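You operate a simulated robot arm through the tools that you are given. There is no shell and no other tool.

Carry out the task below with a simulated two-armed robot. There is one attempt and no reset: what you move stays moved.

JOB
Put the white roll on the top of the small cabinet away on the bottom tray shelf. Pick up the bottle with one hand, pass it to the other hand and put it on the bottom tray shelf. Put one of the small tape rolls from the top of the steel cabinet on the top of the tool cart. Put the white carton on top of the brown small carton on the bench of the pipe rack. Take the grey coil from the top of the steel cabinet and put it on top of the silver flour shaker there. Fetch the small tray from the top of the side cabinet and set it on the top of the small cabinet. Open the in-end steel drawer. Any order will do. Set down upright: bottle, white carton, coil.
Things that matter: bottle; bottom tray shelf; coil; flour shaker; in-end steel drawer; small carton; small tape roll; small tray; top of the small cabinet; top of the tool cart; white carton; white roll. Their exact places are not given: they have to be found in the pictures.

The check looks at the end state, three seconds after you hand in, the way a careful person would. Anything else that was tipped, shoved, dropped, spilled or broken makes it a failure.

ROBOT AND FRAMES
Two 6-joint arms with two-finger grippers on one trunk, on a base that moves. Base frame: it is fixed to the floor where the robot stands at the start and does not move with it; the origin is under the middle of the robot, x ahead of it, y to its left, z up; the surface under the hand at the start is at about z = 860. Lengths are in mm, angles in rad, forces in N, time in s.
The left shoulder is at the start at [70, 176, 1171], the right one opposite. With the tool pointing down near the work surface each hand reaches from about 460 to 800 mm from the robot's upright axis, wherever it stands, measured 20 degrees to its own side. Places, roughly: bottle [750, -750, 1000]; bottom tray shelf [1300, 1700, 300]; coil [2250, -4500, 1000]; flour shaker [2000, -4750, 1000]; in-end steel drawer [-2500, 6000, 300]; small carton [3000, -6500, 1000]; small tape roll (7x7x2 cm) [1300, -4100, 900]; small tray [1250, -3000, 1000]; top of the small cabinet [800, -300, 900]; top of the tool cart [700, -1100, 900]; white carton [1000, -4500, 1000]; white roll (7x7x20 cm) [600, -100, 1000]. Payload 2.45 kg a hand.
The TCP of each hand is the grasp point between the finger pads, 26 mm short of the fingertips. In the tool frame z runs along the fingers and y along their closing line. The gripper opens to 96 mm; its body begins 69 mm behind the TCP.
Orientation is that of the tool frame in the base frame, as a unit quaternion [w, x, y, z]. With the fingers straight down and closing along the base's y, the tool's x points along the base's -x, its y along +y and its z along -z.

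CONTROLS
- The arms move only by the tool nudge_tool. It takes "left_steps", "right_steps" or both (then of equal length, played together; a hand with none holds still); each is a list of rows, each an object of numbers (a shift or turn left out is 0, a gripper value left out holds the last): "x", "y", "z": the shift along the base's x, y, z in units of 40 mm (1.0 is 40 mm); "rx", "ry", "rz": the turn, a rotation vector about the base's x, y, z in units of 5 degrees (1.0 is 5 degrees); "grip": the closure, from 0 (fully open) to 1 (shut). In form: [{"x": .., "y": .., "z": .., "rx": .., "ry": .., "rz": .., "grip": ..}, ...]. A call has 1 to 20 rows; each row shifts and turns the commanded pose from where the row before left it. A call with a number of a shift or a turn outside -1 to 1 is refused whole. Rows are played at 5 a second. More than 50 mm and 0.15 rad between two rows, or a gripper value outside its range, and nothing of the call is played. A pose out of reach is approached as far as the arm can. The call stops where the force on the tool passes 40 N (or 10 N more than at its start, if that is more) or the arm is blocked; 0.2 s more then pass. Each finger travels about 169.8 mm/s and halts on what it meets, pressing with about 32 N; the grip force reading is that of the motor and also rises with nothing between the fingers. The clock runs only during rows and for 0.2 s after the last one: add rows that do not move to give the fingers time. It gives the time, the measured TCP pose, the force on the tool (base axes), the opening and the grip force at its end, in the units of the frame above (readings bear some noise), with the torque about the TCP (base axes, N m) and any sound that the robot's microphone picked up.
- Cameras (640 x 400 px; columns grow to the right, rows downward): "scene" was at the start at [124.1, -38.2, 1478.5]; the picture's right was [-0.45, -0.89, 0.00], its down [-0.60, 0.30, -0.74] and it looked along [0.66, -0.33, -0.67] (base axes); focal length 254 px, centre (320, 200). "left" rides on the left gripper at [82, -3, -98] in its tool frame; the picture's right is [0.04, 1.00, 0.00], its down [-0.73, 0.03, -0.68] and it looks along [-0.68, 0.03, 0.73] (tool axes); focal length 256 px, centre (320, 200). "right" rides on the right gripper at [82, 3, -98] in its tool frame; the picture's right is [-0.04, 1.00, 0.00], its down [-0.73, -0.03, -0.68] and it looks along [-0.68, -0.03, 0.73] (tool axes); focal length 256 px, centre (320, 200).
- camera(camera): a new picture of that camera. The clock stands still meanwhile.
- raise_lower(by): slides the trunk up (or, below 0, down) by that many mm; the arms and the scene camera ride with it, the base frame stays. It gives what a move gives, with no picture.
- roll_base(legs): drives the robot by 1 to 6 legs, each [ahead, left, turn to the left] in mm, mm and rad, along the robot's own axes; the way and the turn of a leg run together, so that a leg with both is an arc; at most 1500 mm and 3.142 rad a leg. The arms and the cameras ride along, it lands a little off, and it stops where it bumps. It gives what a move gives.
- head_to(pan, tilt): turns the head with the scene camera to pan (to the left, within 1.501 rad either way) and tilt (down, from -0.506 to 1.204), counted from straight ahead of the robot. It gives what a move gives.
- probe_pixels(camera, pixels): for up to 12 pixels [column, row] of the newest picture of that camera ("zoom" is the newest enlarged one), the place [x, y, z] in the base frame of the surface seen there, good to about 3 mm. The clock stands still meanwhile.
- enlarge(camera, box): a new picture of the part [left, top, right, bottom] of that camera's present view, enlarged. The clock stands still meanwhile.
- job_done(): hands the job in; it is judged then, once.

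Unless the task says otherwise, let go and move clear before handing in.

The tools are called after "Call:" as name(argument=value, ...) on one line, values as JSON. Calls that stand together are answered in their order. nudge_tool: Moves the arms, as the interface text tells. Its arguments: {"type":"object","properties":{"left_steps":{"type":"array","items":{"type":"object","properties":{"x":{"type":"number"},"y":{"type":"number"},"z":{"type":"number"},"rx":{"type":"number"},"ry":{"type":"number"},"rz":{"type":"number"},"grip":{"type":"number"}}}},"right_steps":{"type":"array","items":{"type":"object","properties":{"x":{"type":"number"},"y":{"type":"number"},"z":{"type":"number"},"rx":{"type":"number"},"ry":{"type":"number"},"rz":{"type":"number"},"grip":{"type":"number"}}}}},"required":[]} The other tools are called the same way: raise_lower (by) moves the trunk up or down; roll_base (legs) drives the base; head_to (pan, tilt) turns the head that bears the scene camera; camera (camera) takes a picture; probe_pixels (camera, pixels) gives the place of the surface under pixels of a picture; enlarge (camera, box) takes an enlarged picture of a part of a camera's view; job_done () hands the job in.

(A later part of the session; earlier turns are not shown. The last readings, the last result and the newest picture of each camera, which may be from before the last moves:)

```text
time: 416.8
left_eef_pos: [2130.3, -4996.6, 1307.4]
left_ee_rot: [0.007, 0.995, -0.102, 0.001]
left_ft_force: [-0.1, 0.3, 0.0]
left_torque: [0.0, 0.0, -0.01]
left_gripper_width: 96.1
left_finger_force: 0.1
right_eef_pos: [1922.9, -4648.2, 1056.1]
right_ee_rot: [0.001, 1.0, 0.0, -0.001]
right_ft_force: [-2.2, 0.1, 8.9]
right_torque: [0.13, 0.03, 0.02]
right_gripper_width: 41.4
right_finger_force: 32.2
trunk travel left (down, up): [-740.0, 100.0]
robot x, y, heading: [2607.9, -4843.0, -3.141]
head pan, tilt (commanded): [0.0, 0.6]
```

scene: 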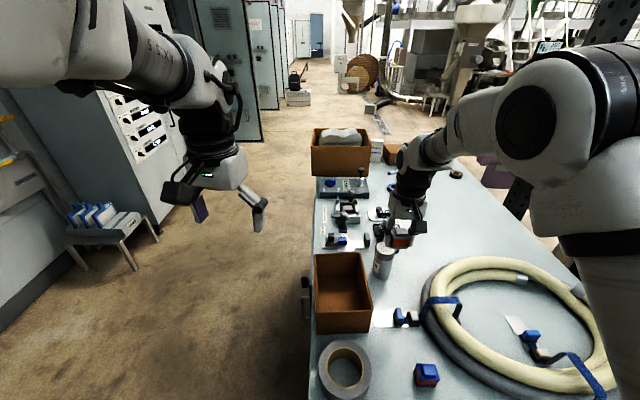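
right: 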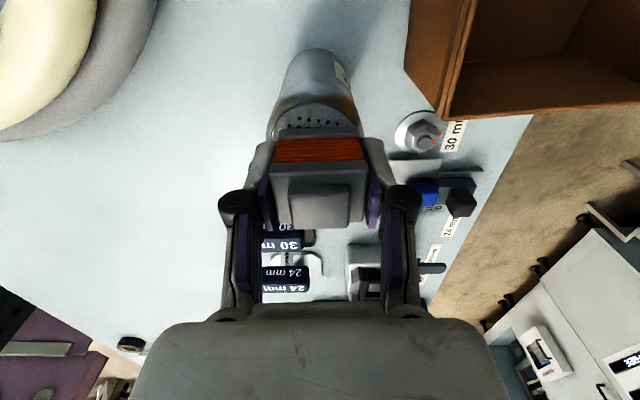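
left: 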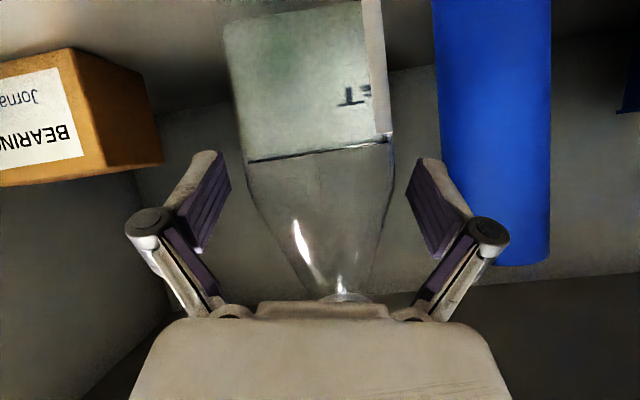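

Contact (+8.9 N). I relieve the pressure by ~1 mm and open slowly.

Call:
nudge_tool(right_steps=[{"z": 0.03}, {}, {"grip": 0.56}, {"grip": 0.55}, {"grip": 0.54}, {"grip": 0.53}, {"grip": 0.51}, {"grip": 0.48}, {"grip": 0.44}, {"grip": 0.4}, {"grip": 0.3}, {"grip": 0.2}, {}])

Call:
enlarge(camera="scene", box=[360, 210, 440, 280])

Call:
camera(camera="right")

```text
time: 419.6
left_eef_pos: [2130.3, -4996.6, 1305.8]
left_ee_rot: [0.007, 0.995, -0.102, 0.002]
left_ft_force: [-0.9, 0.4, -0.4]
left_torque: [0.01, 0.01, -0.04]
left_gripper_width: 95.9
left_finger_force: 0.0
right_eef_pos: [1923.8, -4649.9, 1055.2]
right_ee_rot: [0.001, 1.0, 0.0, 0.0]
right_ft_force: [-0.3, 0.2, -0.2]
right_torque: [0.02, -0.03, 0.02]
right_gripper_width: 77.0
right_finger_force: 0.1
trunk travel left (down, up): [-740.0, 100.0]
robot x, y, heading: [2605.3, -4839.7, -3.139]
head pan, tilt (commanded): [0.0, 0.6]
```

```text
5.71 times, centred on (400, 245) of scene
```

zoom: 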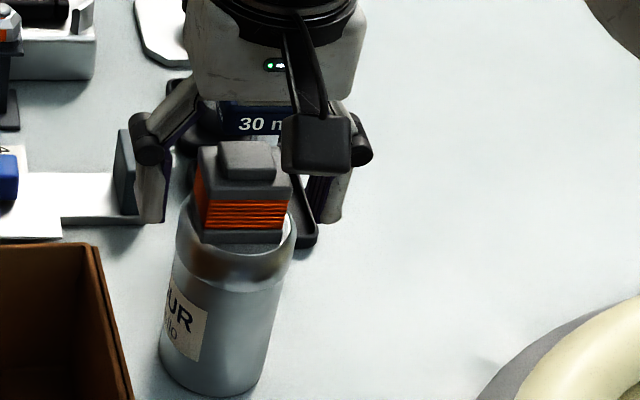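

```text
taken
```

right: 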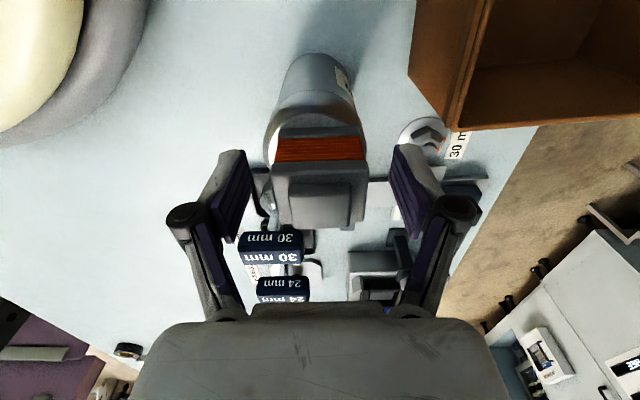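

The coil rests upright on the shaker. I withdraw straight up.

Call:
nudge_tool(right_steps=[{"z": 0.3}, {"z": 0.5}, {"z": 0.8}, {"z": 1}, {"z": 1}, {"z": 1}, {}])

Call:
enlarge(camera="scene", box=[340, 200, 460, 290])

Call:
camera(camera="scene")

```text
time: 421.2
left_eef_pos: [2128.4, -4995.6, 1306.4]
left_ee_rot: [0.007, 0.995, -0.102, 0.001]
left_ft_force: [-0.8, 0.5, -0.1]
left_torque: [0.01, -0.02, 0.01]
left_gripper_width: 96.2
left_finger_force: 0.0
right_eef_pos: [1922.9, -4649.4, 1239.9]
right_ee_rot: [0.0, 1.0, 0.0, 0.0]
right_ft_force: [-0.7, 0.3, 0.9]
right_torque: [-0.01, -0.03, -0.01]
right_gripper_width: 76.7
right_finger_force: 0.0
trunk travel left (down, up): [-740.0, 100.0]
robot x, y, heading: [2604.2, -4842.9, -3.138]
head pan, tilt (commanded): [0.0, 0.6]
```

```text
4.44 times, centred on (400, 245) of scene
```

zoom: 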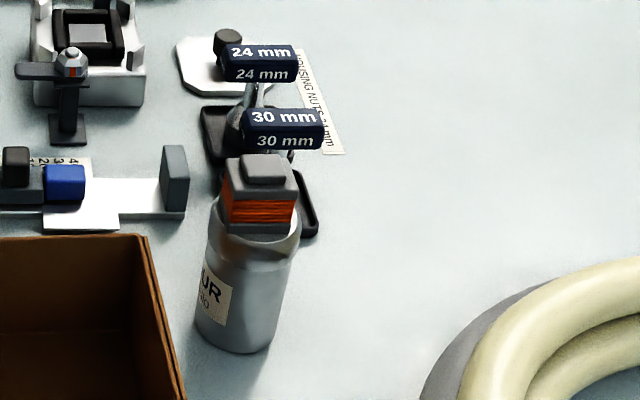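

```text
taken
```

scene: 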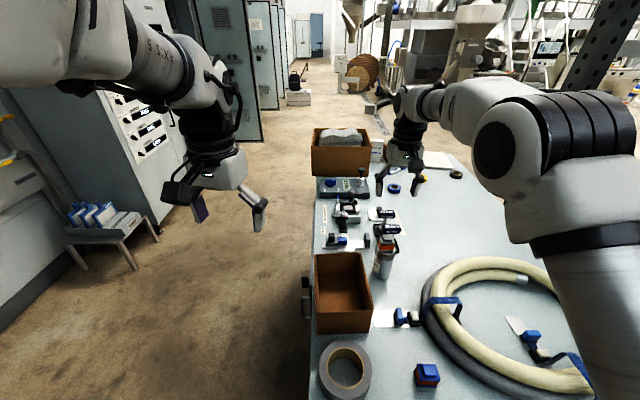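

The coil stands on the shaker. I retract, and turn toward the pipe rack bench at y≈−6500 to scout the small brown carton.

Call:
nudge_tool(right_steps=[{"x": 0.9, "z": 0.2}, {"x": 0.9, "z": 0.2}, {"x": 0.9, "z": 0.2}, {"x": 0.9}, {"x": 0.9}])

Call:
roll_base(legs=[[-350, 0, 0], [0, 0, 1.571]])

Call:
head_to(pan=0.0, tilt=0.35)

Call:
head_to(pan=0.0, tilt=0.35)

Call:
camera(camera="scene")

```text
time: 422.4
left_eef_pos: [2133.1, -4996.3, 1307.3]
left_ee_rot: [0.007, 0.995, -0.103, 0.0]
left_ft_force: [0.6, -0.1, 1.1]
left_torque: [-0.02, 0.01, 0.01]
left_gripper_width: 96.1
left_finger_force: 0.0
right_eef_pos: [2105.8, -4651.0, 1264.3]
right_ee_rot: [0.001, 1.0, 0.0, 0.0]
right_ft_force: [-0.2, -0.4, 1.1]
right_torque: [0.0, 0.02, -0.02]
right_gripper_width: 76.7
right_finger_force: 0.0
trunk travel left (down, up): [-740.0, 100.0]
robot x, y, heading: [2606.6, -4842.1, -3.135]
head pan, tilt (commanded): [0.0, 0.6]
```

```text
time: 428.5
left_eef_pos: [3114.4, -5313.1, 1307.4]
left_ee_rot: [0.005, 0.773, 0.635, 0.006]
left_ft_force: [-0.3, -0.2, -0.3]
left_torque: [0.01, -0.01, 0.02]
left_gripper_width: 96.0
left_finger_force: 0.0
right_eef_pos: [2770.1, -5342.9, 1263.5]
right_ee_rot: [0.001, 0.703, 0.711, 0.0]
right_ft_force: [-0.8, -0.3, 0.3]
right_torque: [0.0, 0.0, 0.01]
right_gripper_width: 76.8
right_finger_force: 0.0
trunk travel left (down, up): [-740.0, 100.0]
robot x, y, heading: [2953.3, -4842.2, -1.559]
head pan, tilt (commanded): [0.0, 0.6]
```

```text
time: 429.3
left_eef_pos: [3114.6, -5313.2, 1305.9]
left_ee_rot: [0.005, 0.772, 0.636, 0.006]
left_ft_force: [1.1, -0.3, 0.1]
left_torque: [0.03, 0.03, 0.01]
left_gripper_width: 95.9
left_finger_force: 0.1
right_eef_pos: [2769.6, -5342.8, 1261.6]
right_ee_rot: [0.0, 0.703, 0.711, 0.001]
right_ft_force: [-0.7, 0.0, 0.4]
right_torque: [0.03, 0.0, 0.0]
right_gripper_width: 76.7
right_finger_force: 0.0
trunk travel left (down, up): [-740.0, 100.0]
robot x, y, heading: [2955.3, -4841.3, -1.559]
head pan, tilt (commanded): [0.0, 0.351]
```

```text
time: 429.9
left_eef_pos: [3115.5, -5312.9, 1306.9]
left_ee_rot: [0.005, 0.772, 0.635, 0.006]
left_ft_force: [0.9, 0.6, 0.2]
left_torque: [0.0, -0.04, 0.03]
left_gripper_width: 96.2
left_finger_force: 0.0
right_eef_pos: [2768.0, -5344.4, 1263.6]
right_ee_rot: [0.0, 0.703, 0.711, 0.0]
right_ft_force: [-0.2, -0.5, 0.2]
right_torque: [-0.02, 0.0, -0.02]
right_gripper_width: 76.9
right_finger_force: 0.1
trunk travel left (down, up): [-740.0, 100.0]
robot x, y, heading: [2953.0, -4839.5, -1.562]
head pan, tilt (commanded): [0.0, 0.351]
```

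```text
taken
```

scene: 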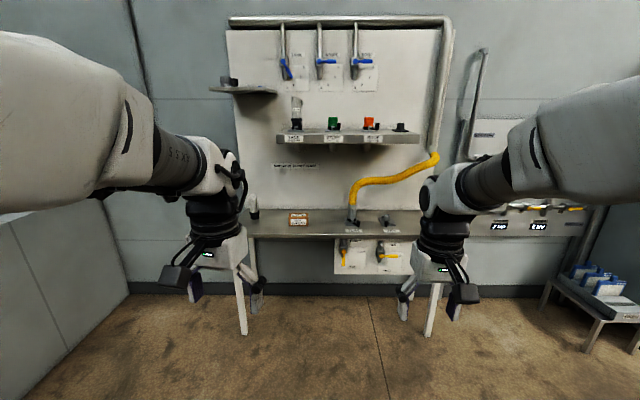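

The pipe rack's bench is at row ~225, with the small brown carton at (298,218). I enlarge and probe.

Call:
enlarge(camera="scene", box=[230, 140, 430, 280])

Call:
probe_pixels(camera="scene", pixels=[[298, 213], [298, 222], [290, 220], [307, 220], [330, 225], [275, 230], [340, 138], [340, 145], [254, 212], [353, 215], [340, 237], [300, 235]])

```text
2.86 times, centred on (330, 210) of scene
```

zoom: 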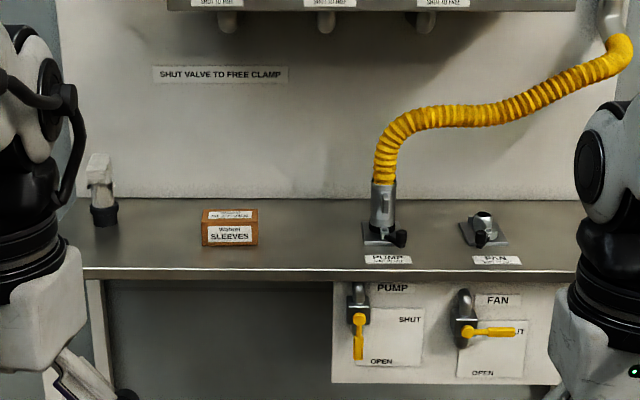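

```text
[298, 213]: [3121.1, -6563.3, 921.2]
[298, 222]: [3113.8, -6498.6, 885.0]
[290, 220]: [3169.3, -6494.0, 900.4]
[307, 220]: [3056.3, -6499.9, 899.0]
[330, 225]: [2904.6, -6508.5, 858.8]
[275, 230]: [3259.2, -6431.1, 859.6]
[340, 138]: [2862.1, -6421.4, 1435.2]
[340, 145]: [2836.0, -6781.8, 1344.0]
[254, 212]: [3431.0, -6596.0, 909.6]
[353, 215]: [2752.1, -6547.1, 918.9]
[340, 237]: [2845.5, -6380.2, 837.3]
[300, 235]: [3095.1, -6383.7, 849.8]
```

The small "SLEEVES" carton is centred near (3113,−6540), top z≈921, with a shelf above at z≈1344. Now I drive round to the west end of the steel cabinet for the white carton.

Call:
roll_base(legs=[[700, 0, 0], [0, -1480, 0], [0, -1400, 0], [0, 0, 1.56], [0, 900, 0]])

Call:
head_to(pan=0.0, tilt=0.5)

Call:
head_to(pan=0.0, tilt=0.5)

Call:
camera(camera="scene")

```text
time: 455.4
left_eef_pos: [552.9, -4513.1, 1306.2]
left_ee_rot: [-0.001, 0.101, 0.995, 0.009]
left_ft_force: [0.8, 0.5, 0.1]
left_torque: [0.01, 0.0, -0.04]
left_gripper_width: 96.2
left_finger_force: 0.0
right_eef_pos: [577.8, -4858.8, 1263.1]
right_ee_rot: [0.0, 0.001, 1.0, 0.001]
right_ft_force: [0.7, -0.4, 0.2]
right_torque: [0.0, 0.03, 0.01]
right_gripper_width: 76.9
right_finger_force: 0.1
trunk travel left (down, up): [-740.0, 100.0]
robot x, y, heading: [74.4, -4664.4, 0.004]
head pan, tilt (commanded): [0.0, 0.351]
```

```text
time: 456.1
left_eef_pos: [552.7, -4512.6, 1305.5]
left_ee_rot: [-0.001, 0.102, 0.995, 0.007]
left_ft_force: [-0.3, -1.0, 0.2]
left_torque: [0.0, 0.03, 0.02]
left_gripper_width: 96.0
left_finger_force: 0.1
right_eef_pos: [577.4, -4858.3, 1264.3]
right_ee_rot: [0.0, 0.001, 1.0, 0.001]
right_ft_force: [0.2, 0.2, 0.6]
right_torque: [-0.03, -0.02, -0.03]
right_gripper_width: 76.7
right_finger_force: 0.0
trunk travel left (down, up): [-740.0, 100.0]
robot x, y, heading: [75.0, -4664.4, -0.0]
head pan, tilt (commanded): [0.0, 0.499]
```

```text
time: 456.7
left_eef_pos: [553.3, -4511.7, 1306.2]
left_ee_rot: [-0.001, 0.102, 0.995, 0.007]
left_ft_force: [0.2, -0.2, 0.1]
left_torque: [-0.02, -0.01, -0.02]
left_gripper_width: 95.8
left_finger_force: 0.1
right_eef_pos: [578.1, -4857.8, 1263.2]
right_ee_rot: [0.0, 0.001, 1.0, 0.0]
right_ft_force: [-0.4, -0.5, -0.6]
right_torque: [0.03, 0.01, 0.01]
right_gripper_width: 77.0
right_finger_force: 0.0
trunk travel left (down, up): [-740.0, 100.0]
robot x, y, heading: [73.8, -4665.7, 0.002]
head pan, tilt (commanded): [0.0, 0.499]
```

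```text
taken
```

scene: 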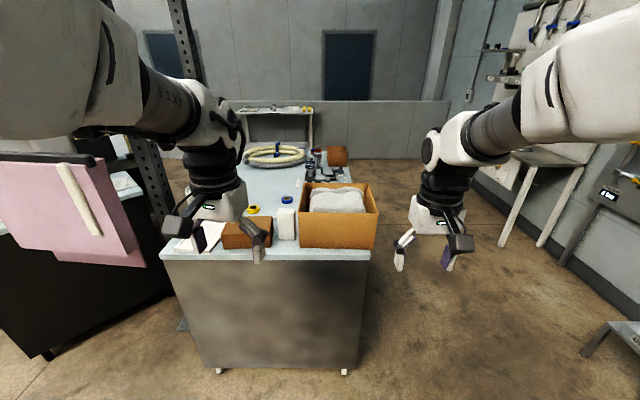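

The white carton is at (286,222) beside the big box. I enlarge and probe its extents and gaps.

Call:
enlarge(camera="scene", box=[210, 180, 390, 270])

Call:
probe_pixels(camera="zoom", pixels=[[235, 110], [270, 95], [300, 100], [240, 160], [298, 170], [268, 205], [320, 120], [318, 180], [225, 150], [200, 150], [318, 230], [270, 108]])

```text
3.56 times, centred on (300, 225) of scene
```

zoom: 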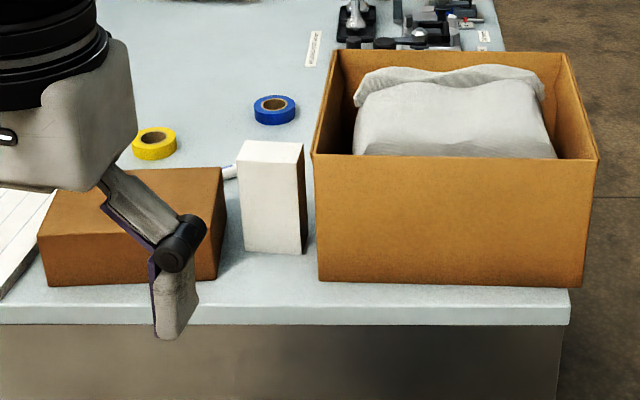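

```text
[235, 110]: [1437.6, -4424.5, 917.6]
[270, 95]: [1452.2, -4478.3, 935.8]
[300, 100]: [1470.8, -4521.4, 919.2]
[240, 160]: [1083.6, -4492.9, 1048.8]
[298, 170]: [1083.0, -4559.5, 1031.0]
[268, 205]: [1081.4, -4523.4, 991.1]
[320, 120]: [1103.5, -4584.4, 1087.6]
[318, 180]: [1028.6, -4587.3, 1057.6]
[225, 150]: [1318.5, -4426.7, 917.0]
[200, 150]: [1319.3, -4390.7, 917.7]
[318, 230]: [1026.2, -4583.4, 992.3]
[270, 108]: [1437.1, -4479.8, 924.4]
```

I probe the carton's top depth to see if it can be gripped front-to-back.

Call:
probe_pixels(camera="zoom", pixels=[[270, 144], [270, 150], [270, 160], [247, 144], [300, 146], [303, 190], [304, 230], [222, 200], [222, 172], [130, 172], [270, 250], [240, 245]])

```text
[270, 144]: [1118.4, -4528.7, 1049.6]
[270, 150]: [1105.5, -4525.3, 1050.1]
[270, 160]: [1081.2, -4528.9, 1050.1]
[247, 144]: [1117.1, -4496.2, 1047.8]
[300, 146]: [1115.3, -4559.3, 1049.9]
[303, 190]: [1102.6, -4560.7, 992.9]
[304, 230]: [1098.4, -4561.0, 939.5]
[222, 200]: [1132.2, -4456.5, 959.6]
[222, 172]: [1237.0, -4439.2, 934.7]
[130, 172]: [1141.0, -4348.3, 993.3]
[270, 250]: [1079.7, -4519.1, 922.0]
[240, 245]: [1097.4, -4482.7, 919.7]
```

The white carton is 40 mm deep (x 1081–1120), 70 mm wide, 133 mm tall, with only ~22 mm to the big box, so I'll grip it front-to-back with the left hand pointing toward −y. I drive to the cabinet's north-west corner, heading about −0.8.

Call:
roll_base(legs=[[480, 478, 0], [0, 0, -0.8]])

Call:
nudge_tool(left_steps=[{"rz": -0.9}, {"rz": -0.9}, {"rz": -0.9}, {"rz": -0.9}, {"rz": -0.9}, {"rz": -0.9}, {"rz": -0.9}, {}])

Call:
head_to(pan=0.0, tilt=0.6)

Call:
camera(camera="scene")

```text
time: 462.6
left_eef_pos: [1003.7, -4423.0, 1306.8]
left_ee_rot: [0.002, 0.482, 0.876, 0.007]
left_ft_force: [0.5, 0.3, -0.5]
left_torque: [-0.01, 0.03, 0.03]
left_gripper_width: 96.1
left_finger_force: 0.0
right_eef_pos: [772.0, -4682.8, 1262.6]
right_ee_rot: [0.001, 0.391, 0.921, 0.001]
right_ft_force: [0.1, -0.3, -0.3]
right_torque: [-0.02, -0.03, -0.02]
right_gripper_width: 77.0
right_finger_force: 0.0
trunk travel left (down, up): [-740.0, 100.0]
robot x, y, heading: [565.7, -4189.4, -0.798]
head pan, tilt (commanded): [0.0, 0.499]
```

```text
time: 464.4
left_eef_pos: [1004.1, -4423.8, 1306.2]
left_ee_rot: [0.003, 0.703, 0.711, 0.006]
left_ft_force: [0.1, 0.0, -0.1]
left_torque: [0.01, 0.01, 0.01]
left_gripper_width: 95.7
left_finger_force: 0.0
right_eef_pos: [772.8, -4681.6, 1263.0]
right_ee_rot: [0.0, 0.391, 0.92, 0.001]
right_ft_force: [-0.6, 0.2, 0.4]
right_torque: [-0.02, 0.0, 0.02]
right_gripper_width: 76.8
right_finger_force: 0.1
trunk travel left (down, up): [-740.0, 100.0]
robot x, y, heading: [560.6, -4188.7, -0.799]
head pan, tilt (commanded): [0.0, 0.499]
```

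```text
time: 465.0
left_eef_pos: [1001.9, -4423.5, 1306.7]
left_ee_rot: [0.004, 0.703, 0.711, 0.006]
left_ft_force: [-0.2, 0.5, -0.3]
left_torque: [-0.01, 0.03, 0.01]
left_gripper_width: 96.0
left_finger_force: 0.1
right_eef_pos: [772.0, -4682.5, 1262.8]
right_ee_rot: [0.001, 0.391, 0.92, 0.001]
right_ft_force: [-0.3, -0.2, 1.0]
right_torque: [0.0, 0.0, 0.0]
right_gripper_width: 76.7
right_finger_force: 0.1
trunk travel left (down, up): [-740.0, 100.0]
robot x, y, heading: [555.2, -4191.6, -0.797]
head pan, tilt (commanded): [0.0, 0.6]
```

```text
taken
```

scene: 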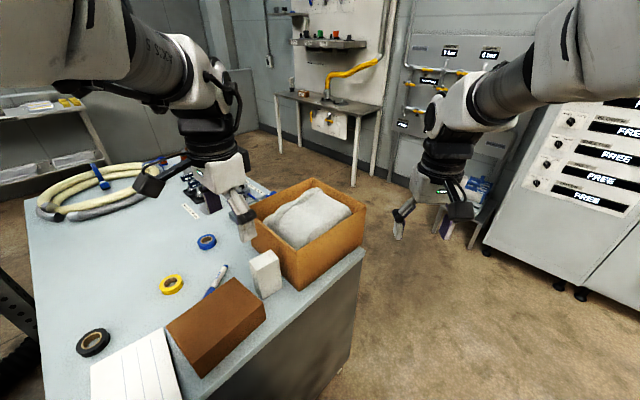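

The carton is at (267,272). I tilt the left tool 35° toward −y and bring it to a stand-off above the carton.

Call:
nudge_tool(left_steps=[{"rx": -1, "x": 0.35, "y": -0.12, "z": -0.4}, {"rx": -1, "x": 0.35, "y": -0.12, "z": -0.4}, {"rx": -1, "x": 0.35, "y": -0.12, "z": -0.4}, {"rx": -1, "x": 0.35, "y": -0.12, "z": -0.4}, {"rx": -1, "x": 0.35, "y": -0.12, "z": -0.4}, {"rx": -1, "x": 0.35, "y": -0.12, "z": -0.4}, {"rx": -1, "x": 0.35, "y": -0.12, "z": -0.4}, {"z": -1}, {"z": -1}, {}])

Call:
camera(camera="left")

Call:
camera(camera="scene")

```text
time: 467.2
left_eef_pos: [1101.2, -4456.0, 1116.4]
left_ee_rot: [0.215, 0.669, 0.681, -0.208]
left_ft_force: [-0.8, -0.1, 0.1]
left_torque: [-0.02, 0.01, 0.04]
left_gripper_width: 95.8
left_finger_force: 0.2
right_eef_pos: [771.8, -4681.2, 1263.8]
right_ee_rot: [0.001, 0.39, 0.921, 0.0]
right_ft_force: [-0.2, 1.1, 0.6]
right_torque: [-0.01, -0.02, -0.02]
right_gripper_width: 76.8
right_finger_force: 0.2
trunk travel left (down, up): [-740.0, 100.0]
robot x, y, heading: [564.1, -4189.3, -0.8]
head pan, tilt (commanded): [0.0, 0.6]
```

```text
taken
```

left: 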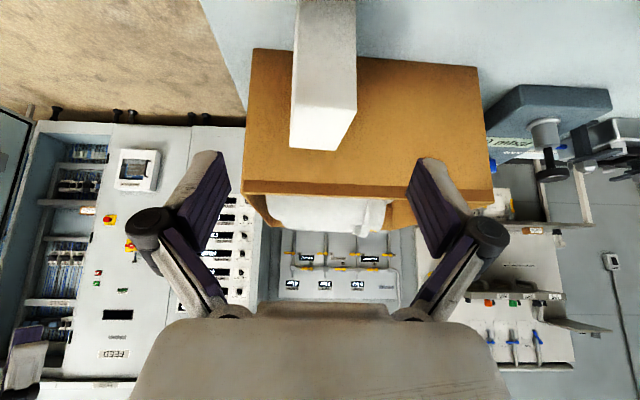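

```text
taken
```

scene: 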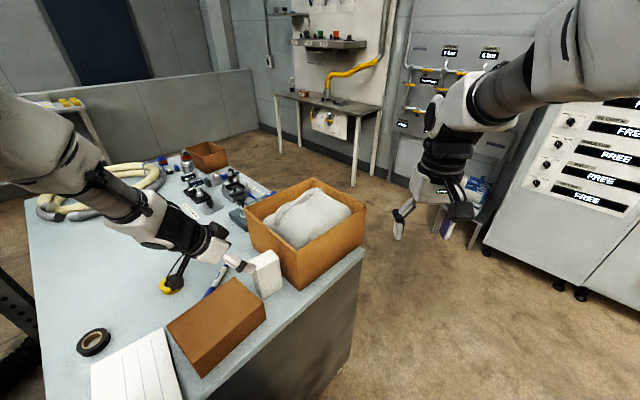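

The carton is centred between the left fingers. I probe it from the left camera before going in.

Call:
probe_pixels(camera="left", pixels=[[325, 60], [297, 60], [352, 60], [325, 130], [293, 145], [330, 148], [355, 110], [320, 146]])

```text
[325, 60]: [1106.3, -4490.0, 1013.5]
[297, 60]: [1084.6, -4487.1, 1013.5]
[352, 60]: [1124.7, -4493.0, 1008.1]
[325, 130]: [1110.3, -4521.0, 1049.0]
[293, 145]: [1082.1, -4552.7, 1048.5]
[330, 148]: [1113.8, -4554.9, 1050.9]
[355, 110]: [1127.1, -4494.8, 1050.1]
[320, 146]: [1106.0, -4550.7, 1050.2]
```

I go in along the tool axis to (1104,−4524,1014) and close on the carton's front and back faces.

Call:
nudge_tool(left_steps=[{"x": 0.07, "y": -0.425, "z": -0.64}, {"y": -0.425, "z": -0.64}, {"y": -0.425, "z": -0.64}, {"y": -0.425, "z": -0.64}, {}, {"grip": 0.4}, {"grip": 0.5}, {"grip": 1}, {}, {}, {}])

Call:
camera(camera="left")

Call:
camera(camera="scene")

```text
time: 469.6
left_eef_pos: [1103.8, -4524.9, 1011.4]
left_ee_rot: [0.215, 0.668, 0.681, -0.208]
left_ft_force: [0.6, -2.8, 5.2]
left_torque: [-0.19, 0.08, 0.09]
left_gripper_width: 44.6
left_finger_force: 31.8
right_eef_pos: [771.8, -4682.5, 1263.6]
right_ee_rot: [0.001, 0.391, 0.92, 0.001]
right_ft_force: [-0.1, -0.1, -0.6]
right_torque: [0.02, 0.04, 0.05]
right_gripper_width: 76.6
right_finger_force: 0.0
trunk travel left (down, up): [-740.0, 100.0]
robot x, y, heading: [560.1, -4187.2, -0.805]
head pan, tilt (commanded): [0.0, 0.6]
```

```text
taken
```

left: 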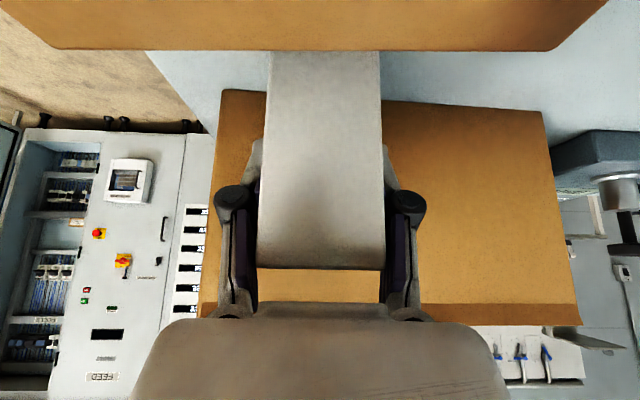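

```text
taken
```

scene: 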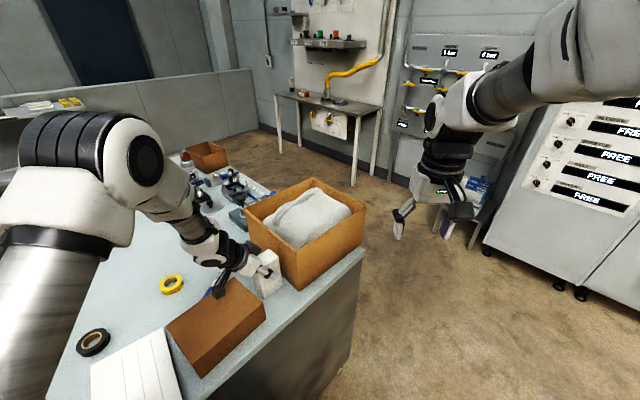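

The carton is gripped (44.6 mm). I lift slowly straight up.

Call:
nudge_tool(left_steps=[{"z": 0.05}, {"z": 0.1}, {"z": 0.15}, {"z": 0.2}, {"z": 0.3}, {"z": 0.3}, {"z": 0.3}, {"z": 0.4}, {"z": 0.4}, {"z": 0.4}, {"z": 0.4}, {"z": 0.4}, {"z": 0.4}, {"z": 0.3}, {"z": 0.2}, {}])

Call:
camera(camera="left")

Call:
camera(camera="scene")

```text
time: 473.0
left_eef_pos: [1104.1, -4525.5, 1183.8]
left_ee_rot: [0.216, 0.668, 0.682, -0.208]
left_ft_force: [0.3, -0.3, -3.0]
left_torque: [-0.02, -0.07, -0.01]
left_gripper_width: 44.5
left_finger_force: 31.4
right_eef_pos: [772.1, -4683.3, 1263.0]
right_ee_rot: [0.0, 0.392, 0.92, 0.001]
right_ft_force: [-0.1, 0.3, 0.1]
right_torque: [0.02, 0.01, 0.0]
right_gripper_width: 76.9
right_finger_force: 0.0
trunk travel left (down, up): [-740.0, 100.0]
robot x, y, heading: [561.2, -4184.5, -0.804]
head pan, tilt (commanded): [0.0, 0.6]
```

```text
taken
```

left: 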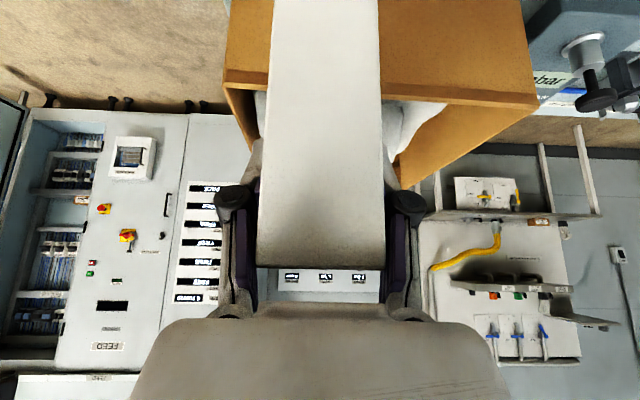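

```text
taken
```

scene: 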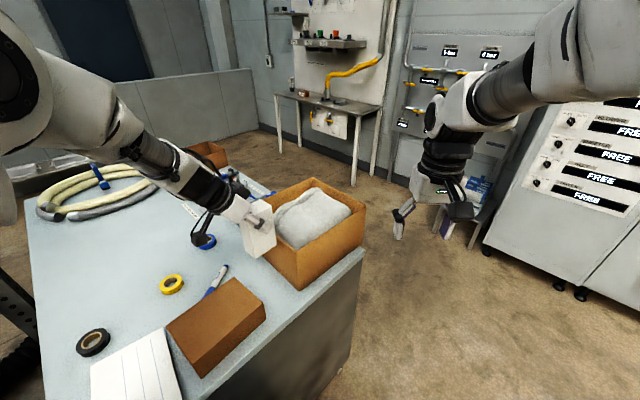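

The carton hangs steady (3 N). I drive out, down the aisle heading +x, and turn toward the pipe rack.

Call:
roll_base(legs=[[-312, -324, 0], [935, -903, 0], [0, 0, 0.804], [1450, 0, 0], [1350, 0, 0]])

Call:
camera(camera="scene")

```text
time: 497.2
left_eef_pos: [3550.0, -5331.9, 1184.0]
left_ee_rot: [0.279, 0.349, 0.888, -0.108]
left_ft_force: [-0.1, -0.7, -1.9]
left_torque: [0.01, 0.02, 0.0]
left_gripper_width: 44.2
left_finger_force: 32.3
right_eef_pos: [3432.5, -5680.5, 1263.1]
right_ee_rot: [0.0, 0.0, 1.0, 0.0]
right_ft_force: [0.2, 0.9, 0.0]
right_torque: [0.02, 0.03, -0.01]
right_gripper_width: 76.6
right_finger_force: 0.0
trunk travel left (down, up): [-740.0, 100.0]
robot x, y, heading: [2930.2, -5490.8, 0.008]
head pan, tilt (commanded): [0.0, 0.6]
```

```text
taken
```

scene: 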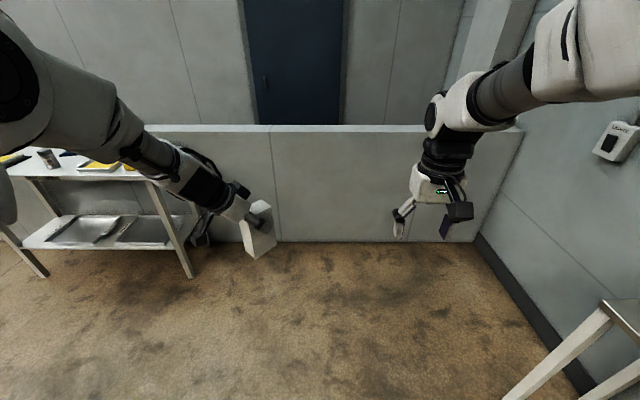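

I turn to face the bench, and rotate the left tool back so it points straight at the rack.

Call:
roll_base(legs=[[0, 0, -1.579]])

Call:
nudge_tool(left_steps=[{"rz": 0.98}, {"rz": 0.98}, {"rz": 0.98}, {"rz": 0.98}, {"rz": 0.98}, {"rz": 0.98}, {"rz": 0.98}, {"rz": 0.98}, {"rz": 0.98}, {}])

Call:
camera(camera="scene")

```text
time: 501.5
left_eef_pos: [3071.5, -6112.7, 1184.6]
left_ee_rot: [0.118, 0.88, 0.37, -0.274]
left_ft_force: [-0.8, -0.2, -1.7]
left_torque: [0.0, -0.01, -0.01]
left_gripper_width: 44.6
left_finger_force: 31.4
right_eef_pos: [2725.5, -5986.7, 1262.6]
right_ee_rot: [0.0, 0.716, 0.698, 0.0]
right_ft_force: [0.0, -0.1, -0.5]
right_torque: [0.02, 0.02, 0.02]
right_gripper_width: 76.6
right_finger_force: 0.1
trunk travel left (down, up): [-740.0, 100.0]
robot x, y, heading: [2929.5, -5488.6, -1.592]
head pan, tilt (commanded): [0.0, 0.6]
```

```text
time: 503.7
left_eef_pos: [3071.2, -6113.0, 1183.4]
left_ee_rot: [0.212, 0.677, 0.673, -0.21]
left_ft_force: [-0.4, -0.6, -2.0]
left_torque: [0.0, -0.03, 0.03]
left_gripper_width: 44.7
left_finger_force: 32.0
right_eef_pos: [2726.5, -5986.8, 1263.0]
right_ee_rot: [0.001, 0.716, 0.698, 0.002]
right_ft_force: [0.3, 1.2, 0.1]
right_torque: [0.03, -0.01, -0.01]
right_gripper_width: 76.9
right_finger_force: 0.1
trunk travel left (down, up): [-740.0, 100.0]
robot x, y, heading: [2928.1, -5489.0, -1.594]
head pan, tilt (commanded): [0.0, 0.6]
```

```text
taken
```

scene: 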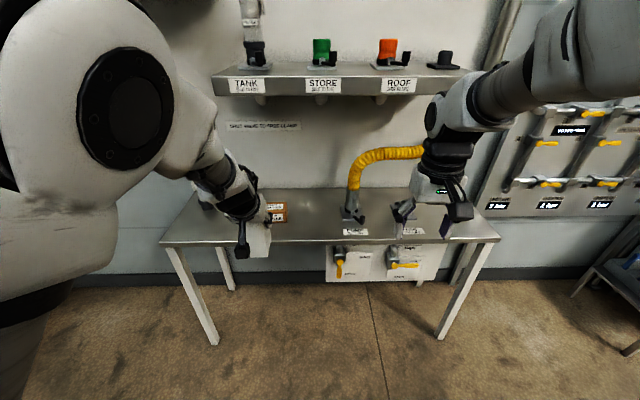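

The carton is oriented as at pick-up. I advance 310 mm, lower the left hand to z≈1065 (below the upper shelf), then measure the brown carton.

Call:
roll_base(legs=[[310, 0, 0.02]])

Call:
nudge_tool(left_steps=[{"z": -0.6}, {"z": -0.8}, {"z": -0.8}, {"z": -0.75}, {}])

Call:
camera(camera="left")

Call:
camera(camera="scene")

```text
time: 505.8
left_eef_pos: [3077.9, -6416.3, 1183.9]
left_ee_rot: [0.215, 0.67, 0.679, -0.209]
left_ft_force: [-0.2, 0.1, -1.0]
left_torque: [-0.05, -0.01, 0.0]
left_gripper_width: 44.2
left_finger_force: 31.3
right_eef_pos: [2730.9, -6296.5, 1263.6]
right_ee_rot: [0.001, 0.709, 0.705, 0.0]
right_ft_force: [0.8, -0.3, 0.0]
right_torque: [0.0, -0.01, -0.02]
right_gripper_width: 76.8
right_finger_force: 0.0
trunk travel left (down, up): [-740.0, 100.0]
robot x, y, heading: [2926.3, -5798.4, -1.572]
head pan, tilt (commanded): [0.0, 0.6]
```

```text
time: 507.0
left_eef_pos: [3078.4, -6417.1, 1065.6]
left_ee_rot: [0.213, 0.67, 0.68, -0.208]
left_ft_force: [0.7, 0.1, -1.6]
left_torque: [-0.01, -0.01, 0.02]
left_gripper_width: 44.2
left_finger_force: 31.9
right_eef_pos: [2731.7, -6297.5, 1263.5]
right_ee_rot: [0.001, 0.71, 0.704, 0.001]
right_ft_force: [0.1, 0.5, -0.3]
right_torque: [0.02, 0.0, -0.03]
right_gripper_width: 76.7
right_finger_force: 0.0
trunk travel left (down, up): [-740.0, 100.0]
robot x, y, heading: [2926.5, -5795.4, -1.572]
head pan, tilt (commanded): [0.0, 0.6]
```

```text
taken
```

left: 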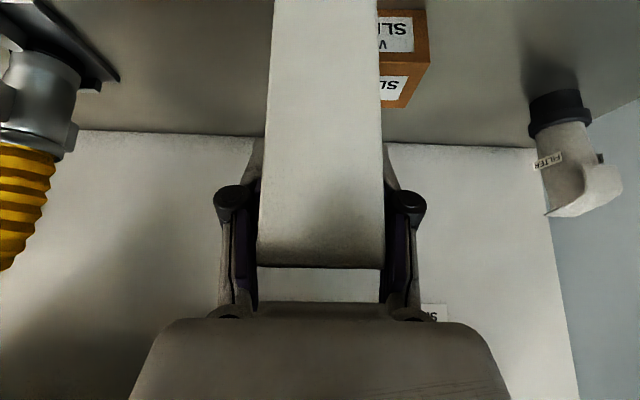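

```text
taken
```

scene: 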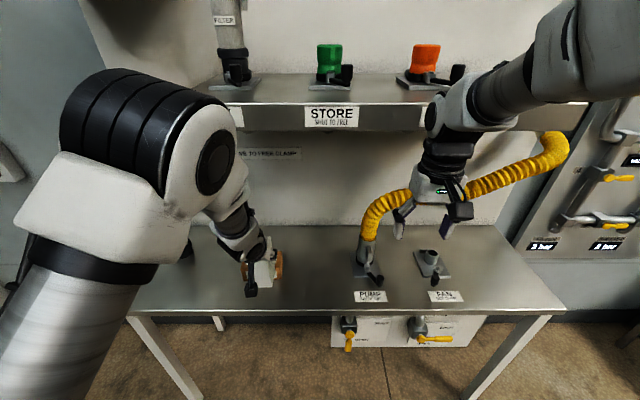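

The brown carton is partly behind my white carton. I probe its visible edges in both views.

Call:
enlarge(camera="scene", box=[210, 220, 330, 310])

Call:
probe_pixels(camera="left", pixels=[[405, 30], [420, 20], [428, 60], [405, 60], [395, 100], [410, 90], [385, 100], [425, 12], [400, 105]])

Call:
probe_pixels(camera="zoom", pixels=[[350, 190], [370, 200], [385, 160], [375, 175], [350, 240], [380, 230], [395, 170], [320, 170], [290, 280]])

```text
4.44 times, centred on (270, 265) of scene
```

zoom: 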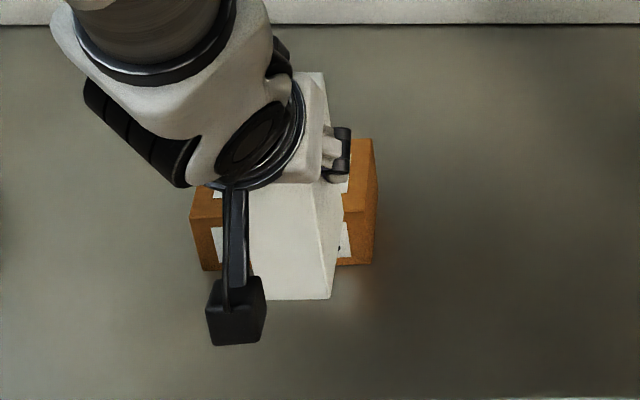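

```text
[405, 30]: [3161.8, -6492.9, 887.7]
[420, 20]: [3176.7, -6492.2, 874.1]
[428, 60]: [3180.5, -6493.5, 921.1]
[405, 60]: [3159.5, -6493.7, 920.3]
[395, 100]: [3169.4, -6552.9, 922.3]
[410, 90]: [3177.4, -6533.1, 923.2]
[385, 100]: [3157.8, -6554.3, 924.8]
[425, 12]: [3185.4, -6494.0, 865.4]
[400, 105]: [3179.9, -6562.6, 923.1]
```

```text
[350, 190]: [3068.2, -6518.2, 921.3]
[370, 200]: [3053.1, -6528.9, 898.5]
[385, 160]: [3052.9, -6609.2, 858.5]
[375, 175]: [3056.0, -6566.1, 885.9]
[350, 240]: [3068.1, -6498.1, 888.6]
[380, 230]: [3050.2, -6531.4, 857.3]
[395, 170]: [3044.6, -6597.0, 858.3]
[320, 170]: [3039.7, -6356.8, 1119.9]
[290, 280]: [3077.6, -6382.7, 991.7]
```

The brown carton spans x 3053–3182, y −6494…−6568, top z≈922. I move the white carton over its centre (3117,−6531).

Call:
nudge_tool(left_steps=[{"x": 0.3, "y": -0.4}, {"x": 0.3, "y": -0.6}, {"x": 0.2, "y": -0.7}, {"x": 0.17, "y": -0.7}, {"y": -0.45}, {}, {}])

Call:
camera(camera="left")

Call:
enlarge(camera="scene", box=[180, 190, 320, 300])

```text
time: 508.6
left_eef_pos: [3116.9, -6532.5, 1065.8]
left_ee_rot: [0.213, 0.671, 0.678, -0.209]
left_ft_force: [1.0, -0.3, -1.6]
left_torque: [-0.04, -0.02, 0.01]
left_gripper_width: 44.3
left_finger_force: 32.0
right_eef_pos: [2730.0, -6298.2, 1262.5]
right_ee_rot: [0.001, 0.71, 0.704, 0.0]
right_ft_force: [-0.1, 0.1, -0.6]
right_torque: [0.02, 0.01, -0.01]
right_gripper_width: 76.8
right_finger_force: 0.1
trunk travel left (down, up): [-740.0, 100.0]
robot x, y, heading: [2925.7, -5795.1, -1.578]
head pan, tilt (commanded): [0.0, 0.6]
```

```text
taken
```

left: 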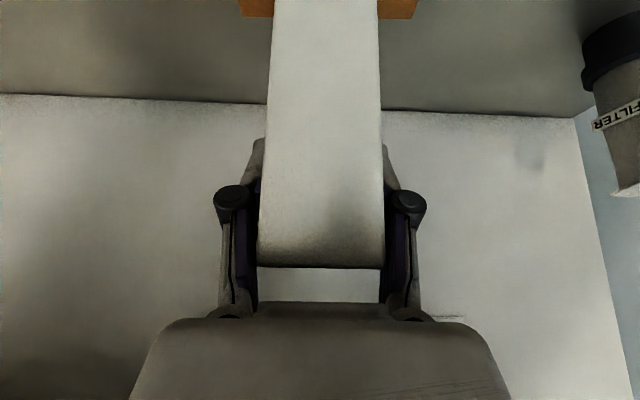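

```text
3.64 times, centred on (250, 245) of scene
```

zoom: 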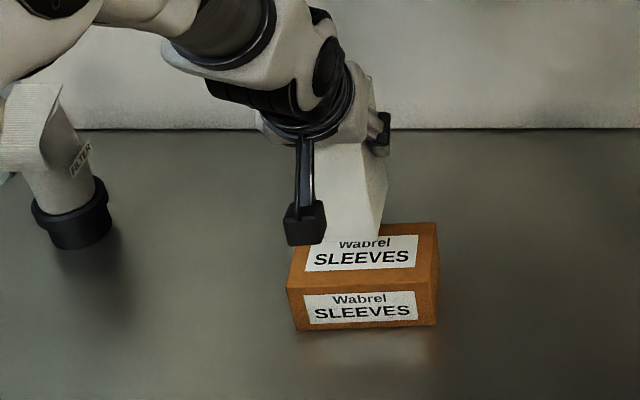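

I probe the brown carton's corners and the white carton's lower edge to confirm centring.

Call:
probe_pixels(camera="zoom", pixels=[[295, 278], [432, 275], [425, 228], [436, 226], [410, 230], [300, 258], [325, 238], [378, 232], [350, 238], [350, 220], [335, 200], [383, 190]])

```text
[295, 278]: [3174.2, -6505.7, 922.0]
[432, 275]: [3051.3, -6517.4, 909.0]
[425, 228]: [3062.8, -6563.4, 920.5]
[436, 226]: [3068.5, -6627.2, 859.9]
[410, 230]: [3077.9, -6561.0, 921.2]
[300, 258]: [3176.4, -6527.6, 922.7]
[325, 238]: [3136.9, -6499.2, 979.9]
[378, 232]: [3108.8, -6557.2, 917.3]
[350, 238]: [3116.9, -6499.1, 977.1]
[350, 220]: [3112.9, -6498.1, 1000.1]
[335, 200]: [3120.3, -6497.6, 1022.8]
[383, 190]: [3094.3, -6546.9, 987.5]
```

It's centred to within a few mm. I lower 44 mm, then feel for contact.

Call:
nudge_tool(left_steps=[{"y": 0.08, "z": -0.3}, {"z": -0.4}, {"z": -0.3}, {"z": -0.1}, {}])

Call:
nudge_tool(left_steps=[{"z": -0.06}, {}])

Call:
enlarge(camera="scene", box=[220, 220, 320, 300])

```text
time: 509.8
left_eef_pos: [3117.3, -6529.3, 1021.6]
left_ee_rot: [0.214, 0.671, 0.678, -0.209]
left_ft_force: [-0.3, 0.4, -2.1]
left_torque: [0.02, 0.03, -0.01]
left_gripper_width: 44.2
left_finger_force: 32.1
right_eef_pos: [2731.8, -6299.1, 1262.7]
right_ee_rot: [0.001, 0.71, 0.704, 0.0]
right_ft_force: [-0.3, 0.1, 0.3]
right_torque: [0.01, 0.0, 0.0]
right_gripper_width: 76.9
right_finger_force: 0.0
trunk travel left (down, up): [-740.0, 100.0]
robot x, y, heading: [2926.9, -5795.5, -1.578]
head pan, tilt (commanded): [0.0, 0.6]
```

```text
time: 510.4
left_eef_pos: [3117.4, -6529.2, 1018.6]
left_ee_rot: [0.214, 0.671, 0.678, -0.21]
left_ft_force: [-0.2, -0.1, -2.1]
left_torque: [0.04, 0.0, -0.05]
left_gripper_width: 44.4
left_finger_force: 32.5
right_eef_pos: [2730.3, -6297.7, 1261.6]
right_ee_rot: [0.001, 0.71, 0.705, 0.0]
right_ft_force: [0.8, 0.4, 0.4]
right_torque: [-0.01, 0.02, -0.02]
right_gripper_width: 77.0
right_finger_force: 0.0
trunk travel left (down, up): [-740.0, 100.0]
robot x, y, heading: [2924.2, -5798.8, -1.579]
head pan, tilt (commanded): [0.0, 0.6]
```

```text
5.00 times, centred on (270, 260) of scene
```

zoom: 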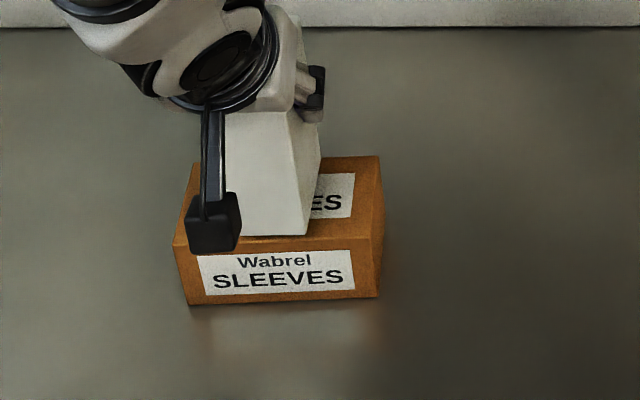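

Almost down. Small steps to contact.

Call:
nudge_tool(left_steps=[{"z": -0.05}, {}])

Call:
nudge_tool(left_steps=[{"z": -0.05}, {}])

```text
time: 511.0
left_eef_pos: [3116.7, -6528.0, 1018.4]
left_ee_rot: [0.214, 0.671, 0.679, -0.208]
left_ft_force: [0.0, 0.3, -1.2]
left_torque: [0.01, -0.02, -0.01]
left_gripper_width: 44.4
left_finger_force: 32.6
right_eef_pos: [2731.8, -6297.4, 1263.8]
right_ee_rot: [0.001, 0.71, 0.704, 0.0]
right_ft_force: [-0.8, 0.3, -0.2]
right_torque: [-0.02, 0.01, 0.0]
right_gripper_width: 76.9
right_finger_force: 0.1
trunk travel left (down, up): [-740.0, 100.0]
robot x, y, heading: [2926.7, -5795.7, -1.573]
head pan, tilt (commanded): [0.0, 0.6]
```

```text
time: 511.6
left_eef_pos: [3117.0, -6528.9, 1016.2]
left_ee_rot: [0.215, 0.67, 0.679, -0.209]
left_ft_force: [-0.4, -0.2, -0.7]
left_torque: [-0.01, -0.01, 0.0]
left_gripper_width: 44.3
left_finger_force: 32.4
right_eef_pos: [2731.0, -6297.7, 1263.6]
right_ee_rot: [0.001, 0.71, 0.704, 0.0]
right_ft_force: [-0.5, 0.8, 0.1]
right_torque: [-0.02, 0.0, -0.02]
right_gripper_width: 76.6
right_finger_force: 0.1
trunk travel left (down, up): [-740.0, 100.0]
robot x, y, heading: [2925.6, -5796.0, -1.577]
head pan, tilt (commanded): [0.0, 0.6]
```

Call:
nudge_tool(left_steps=[{"z": -0.05}, {}])

Call:
nudge_tool(left_steps=[{"z": -0.04}, {}])

```text
time: 512.2
left_eef_pos: [3117.4, -6529.1, 1013.9]
left_ee_rot: [0.215, 0.671, 0.678, -0.209]
left_ft_force: [0.4, 0.6, 1.5]
left_torque: [0.06, 0.03, -0.01]
left_gripper_width: 44.4
left_finger_force: 31.7
right_eef_pos: [2730.6, -6297.6, 1263.2]
right_ee_rot: [0.001, 0.71, 0.705, 0.001]
right_ft_force: [0.0, 0.0, -0.6]
right_torque: [-0.05, -0.02, -0.01]
right_gripper_width: 76.8
right_finger_force: 0.1
trunk travel left (down, up): [-740.0, 100.0]
robot x, y, heading: [2928.7, -5799.5, -1.576]
head pan, tilt (commanded): [0.0, 0.6]
```

```text
time: 512.8
left_eef_pos: [3117.2, -6527.7, 1014.4]
left_ee_rot: [0.216, 0.67, 0.679, -0.21]
left_ft_force: [2.1, -2.2, 11.9]
left_torque: [0.07, -0.05, -0.03]
left_gripper_width: 44.3
left_finger_force: 31.6
right_eef_pos: [2731.0, -6297.1, 1262.9]
right_ee_rot: [0.001, 0.709, 0.705, 0.001]
right_ft_force: [0.4, -0.3, -0.6]
right_torque: [-0.02, 0.01, 0.0]
right_gripper_width: 76.7
right_finger_force: 0.0
trunk travel left (down, up): [-740.0, 100.0]
robot x, y, heading: [2924.3, -5794.8, -1.577]
head pan, tilt (commanded): [0.0, 0.6]
```

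The white carton stands on the brown one (+11.9 N). I relieve slightly and open slowly.

Call:
nudge_tool(left_steps=[{"z": 0.03}, {}, {"grip": 0.53}, {"grip": 0.52}, {"grip": 0.5}, {"grip": 0.48}, {"grip": 0.45}, {"grip": 0.4}, {"grip": 0.3}, {"grip": 0.15}, {"grip": 0}, {}])

Call:
camera(camera="left")

Call:
enlarge(camera="scene", box=[220, 220, 320, 300])

```text
time: 515.4
left_eef_pos: [3117.3, -6528.8, 1012.4]
left_ee_rot: [0.215, 0.67, 0.679, -0.208]
left_ft_force: [0.3, -0.5, -0.7]
left_torque: [-0.01, 0.04, -0.04]
left_gripper_width: 95.7
left_finger_force: 0.1
right_eef_pos: [2730.6, -6296.5, 1262.7]
right_ee_rot: [0.001, 0.71, 0.704, 0.0]
right_ft_force: [-1.1, 0.3, -0.4]
right_torque: [0.02, -0.03, 0.02]
right_gripper_width: 76.8
right_finger_force: 0.0
trunk travel left (down, up): [-740.0, 100.0]
robot x, y, heading: [2925.4, -5797.6, -1.574]
head pan, tilt (commanded): [0.0, 0.6]
```

```text
taken
```

left: 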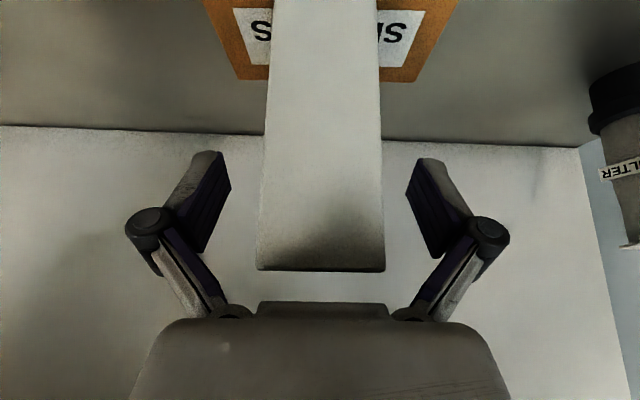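

```text
5.00 times, centred on (270, 260) of scene
```

zoom: 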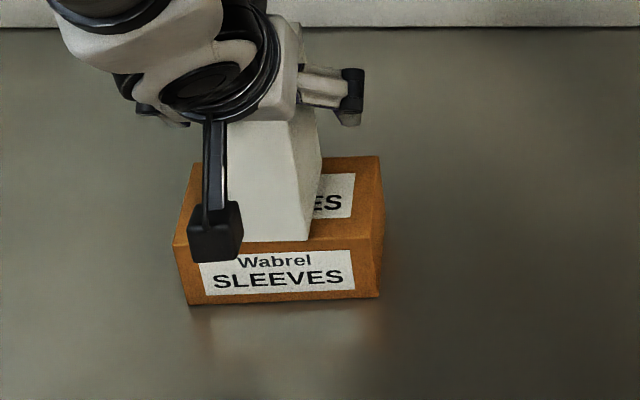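

The white carton stands free and upright on the brown carton. I withdraw along the tool axis, then back.

Call:
nudge_tool(left_steps=[{"y": 0.2, "z": 0.28}, {"y": 0.3, "z": 0.43}, {"y": 0.4, "z": 0.5}, {"y": 0.8, "z": 0.3}, {"y": 1}, {"y": 1}, {"y": 0.8}, {}])

Call:
roll_base(legs=[[-350, 0, 0]])

Call:
camera(camera="scene")

```text
time: 517.2
left_eef_pos: [3116.2, -6359.1, 1068.6]
left_ee_rot: [0.214, 0.671, 0.678, -0.209]
left_ft_force: [-0.5, 0.4, 0.4]
left_torque: [-0.01, -0.01, 0.01]
left_gripper_width: 95.8
left_finger_force: 0.0
left hand out of reach, approached as far as the arm can: row 4
right_eef_pos: [2730.1, -6297.9, 1263.8]
right_ee_rot: [0.001, 0.71, 0.704, 0.001]
right_ft_force: [-0.4, -0.8, 0.1]
right_torque: [0.03, 0.0, 0.0]
right_gripper_width: 76.9
right_finger_force: 0.1
trunk travel left (down, up): [-740.0, 100.0]
robot x, y, heading: [2924.6, -5798.8, -1.575]
head pan, tilt (commanded): [0.0, 0.6]
```

```text
time: 519.4
left_eef_pos: [3117.2, -6013.5, 1068.7]
left_ee_rot: [0.213, 0.672, 0.678, -0.208]
left_ft_force: [0.2, -0.5, 0.0]
left_torque: [-0.03, -0.03, -0.01]
left_gripper_width: 95.9
left_finger_force: 0.1
right_eef_pos: [2732.0, -5953.4, 1263.3]
right_ee_rot: [0.0, 0.711, 0.704, 0.001]
right_ft_force: [-0.2, -0.1, 0.3]
right_torque: [-0.03, -0.02, -0.01]
right_gripper_width: 76.8
right_finger_force: 0.1
trunk travel left (down, up): [-740.0, 100.0]
robot x, y, heading: [2926.6, -5451.3, -1.58]
head pan, tilt (commanded): [0.0, 0.6]
```

```text
taken
```

scene: 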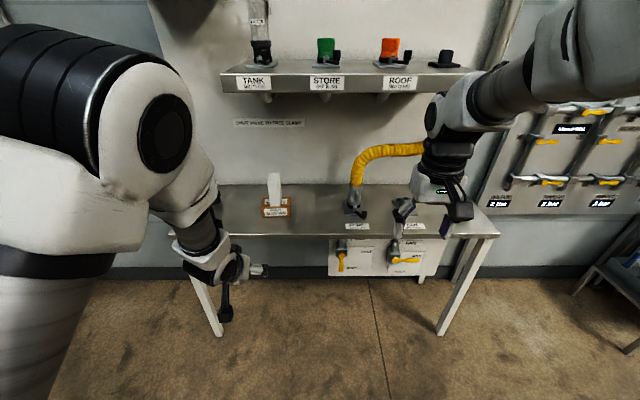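

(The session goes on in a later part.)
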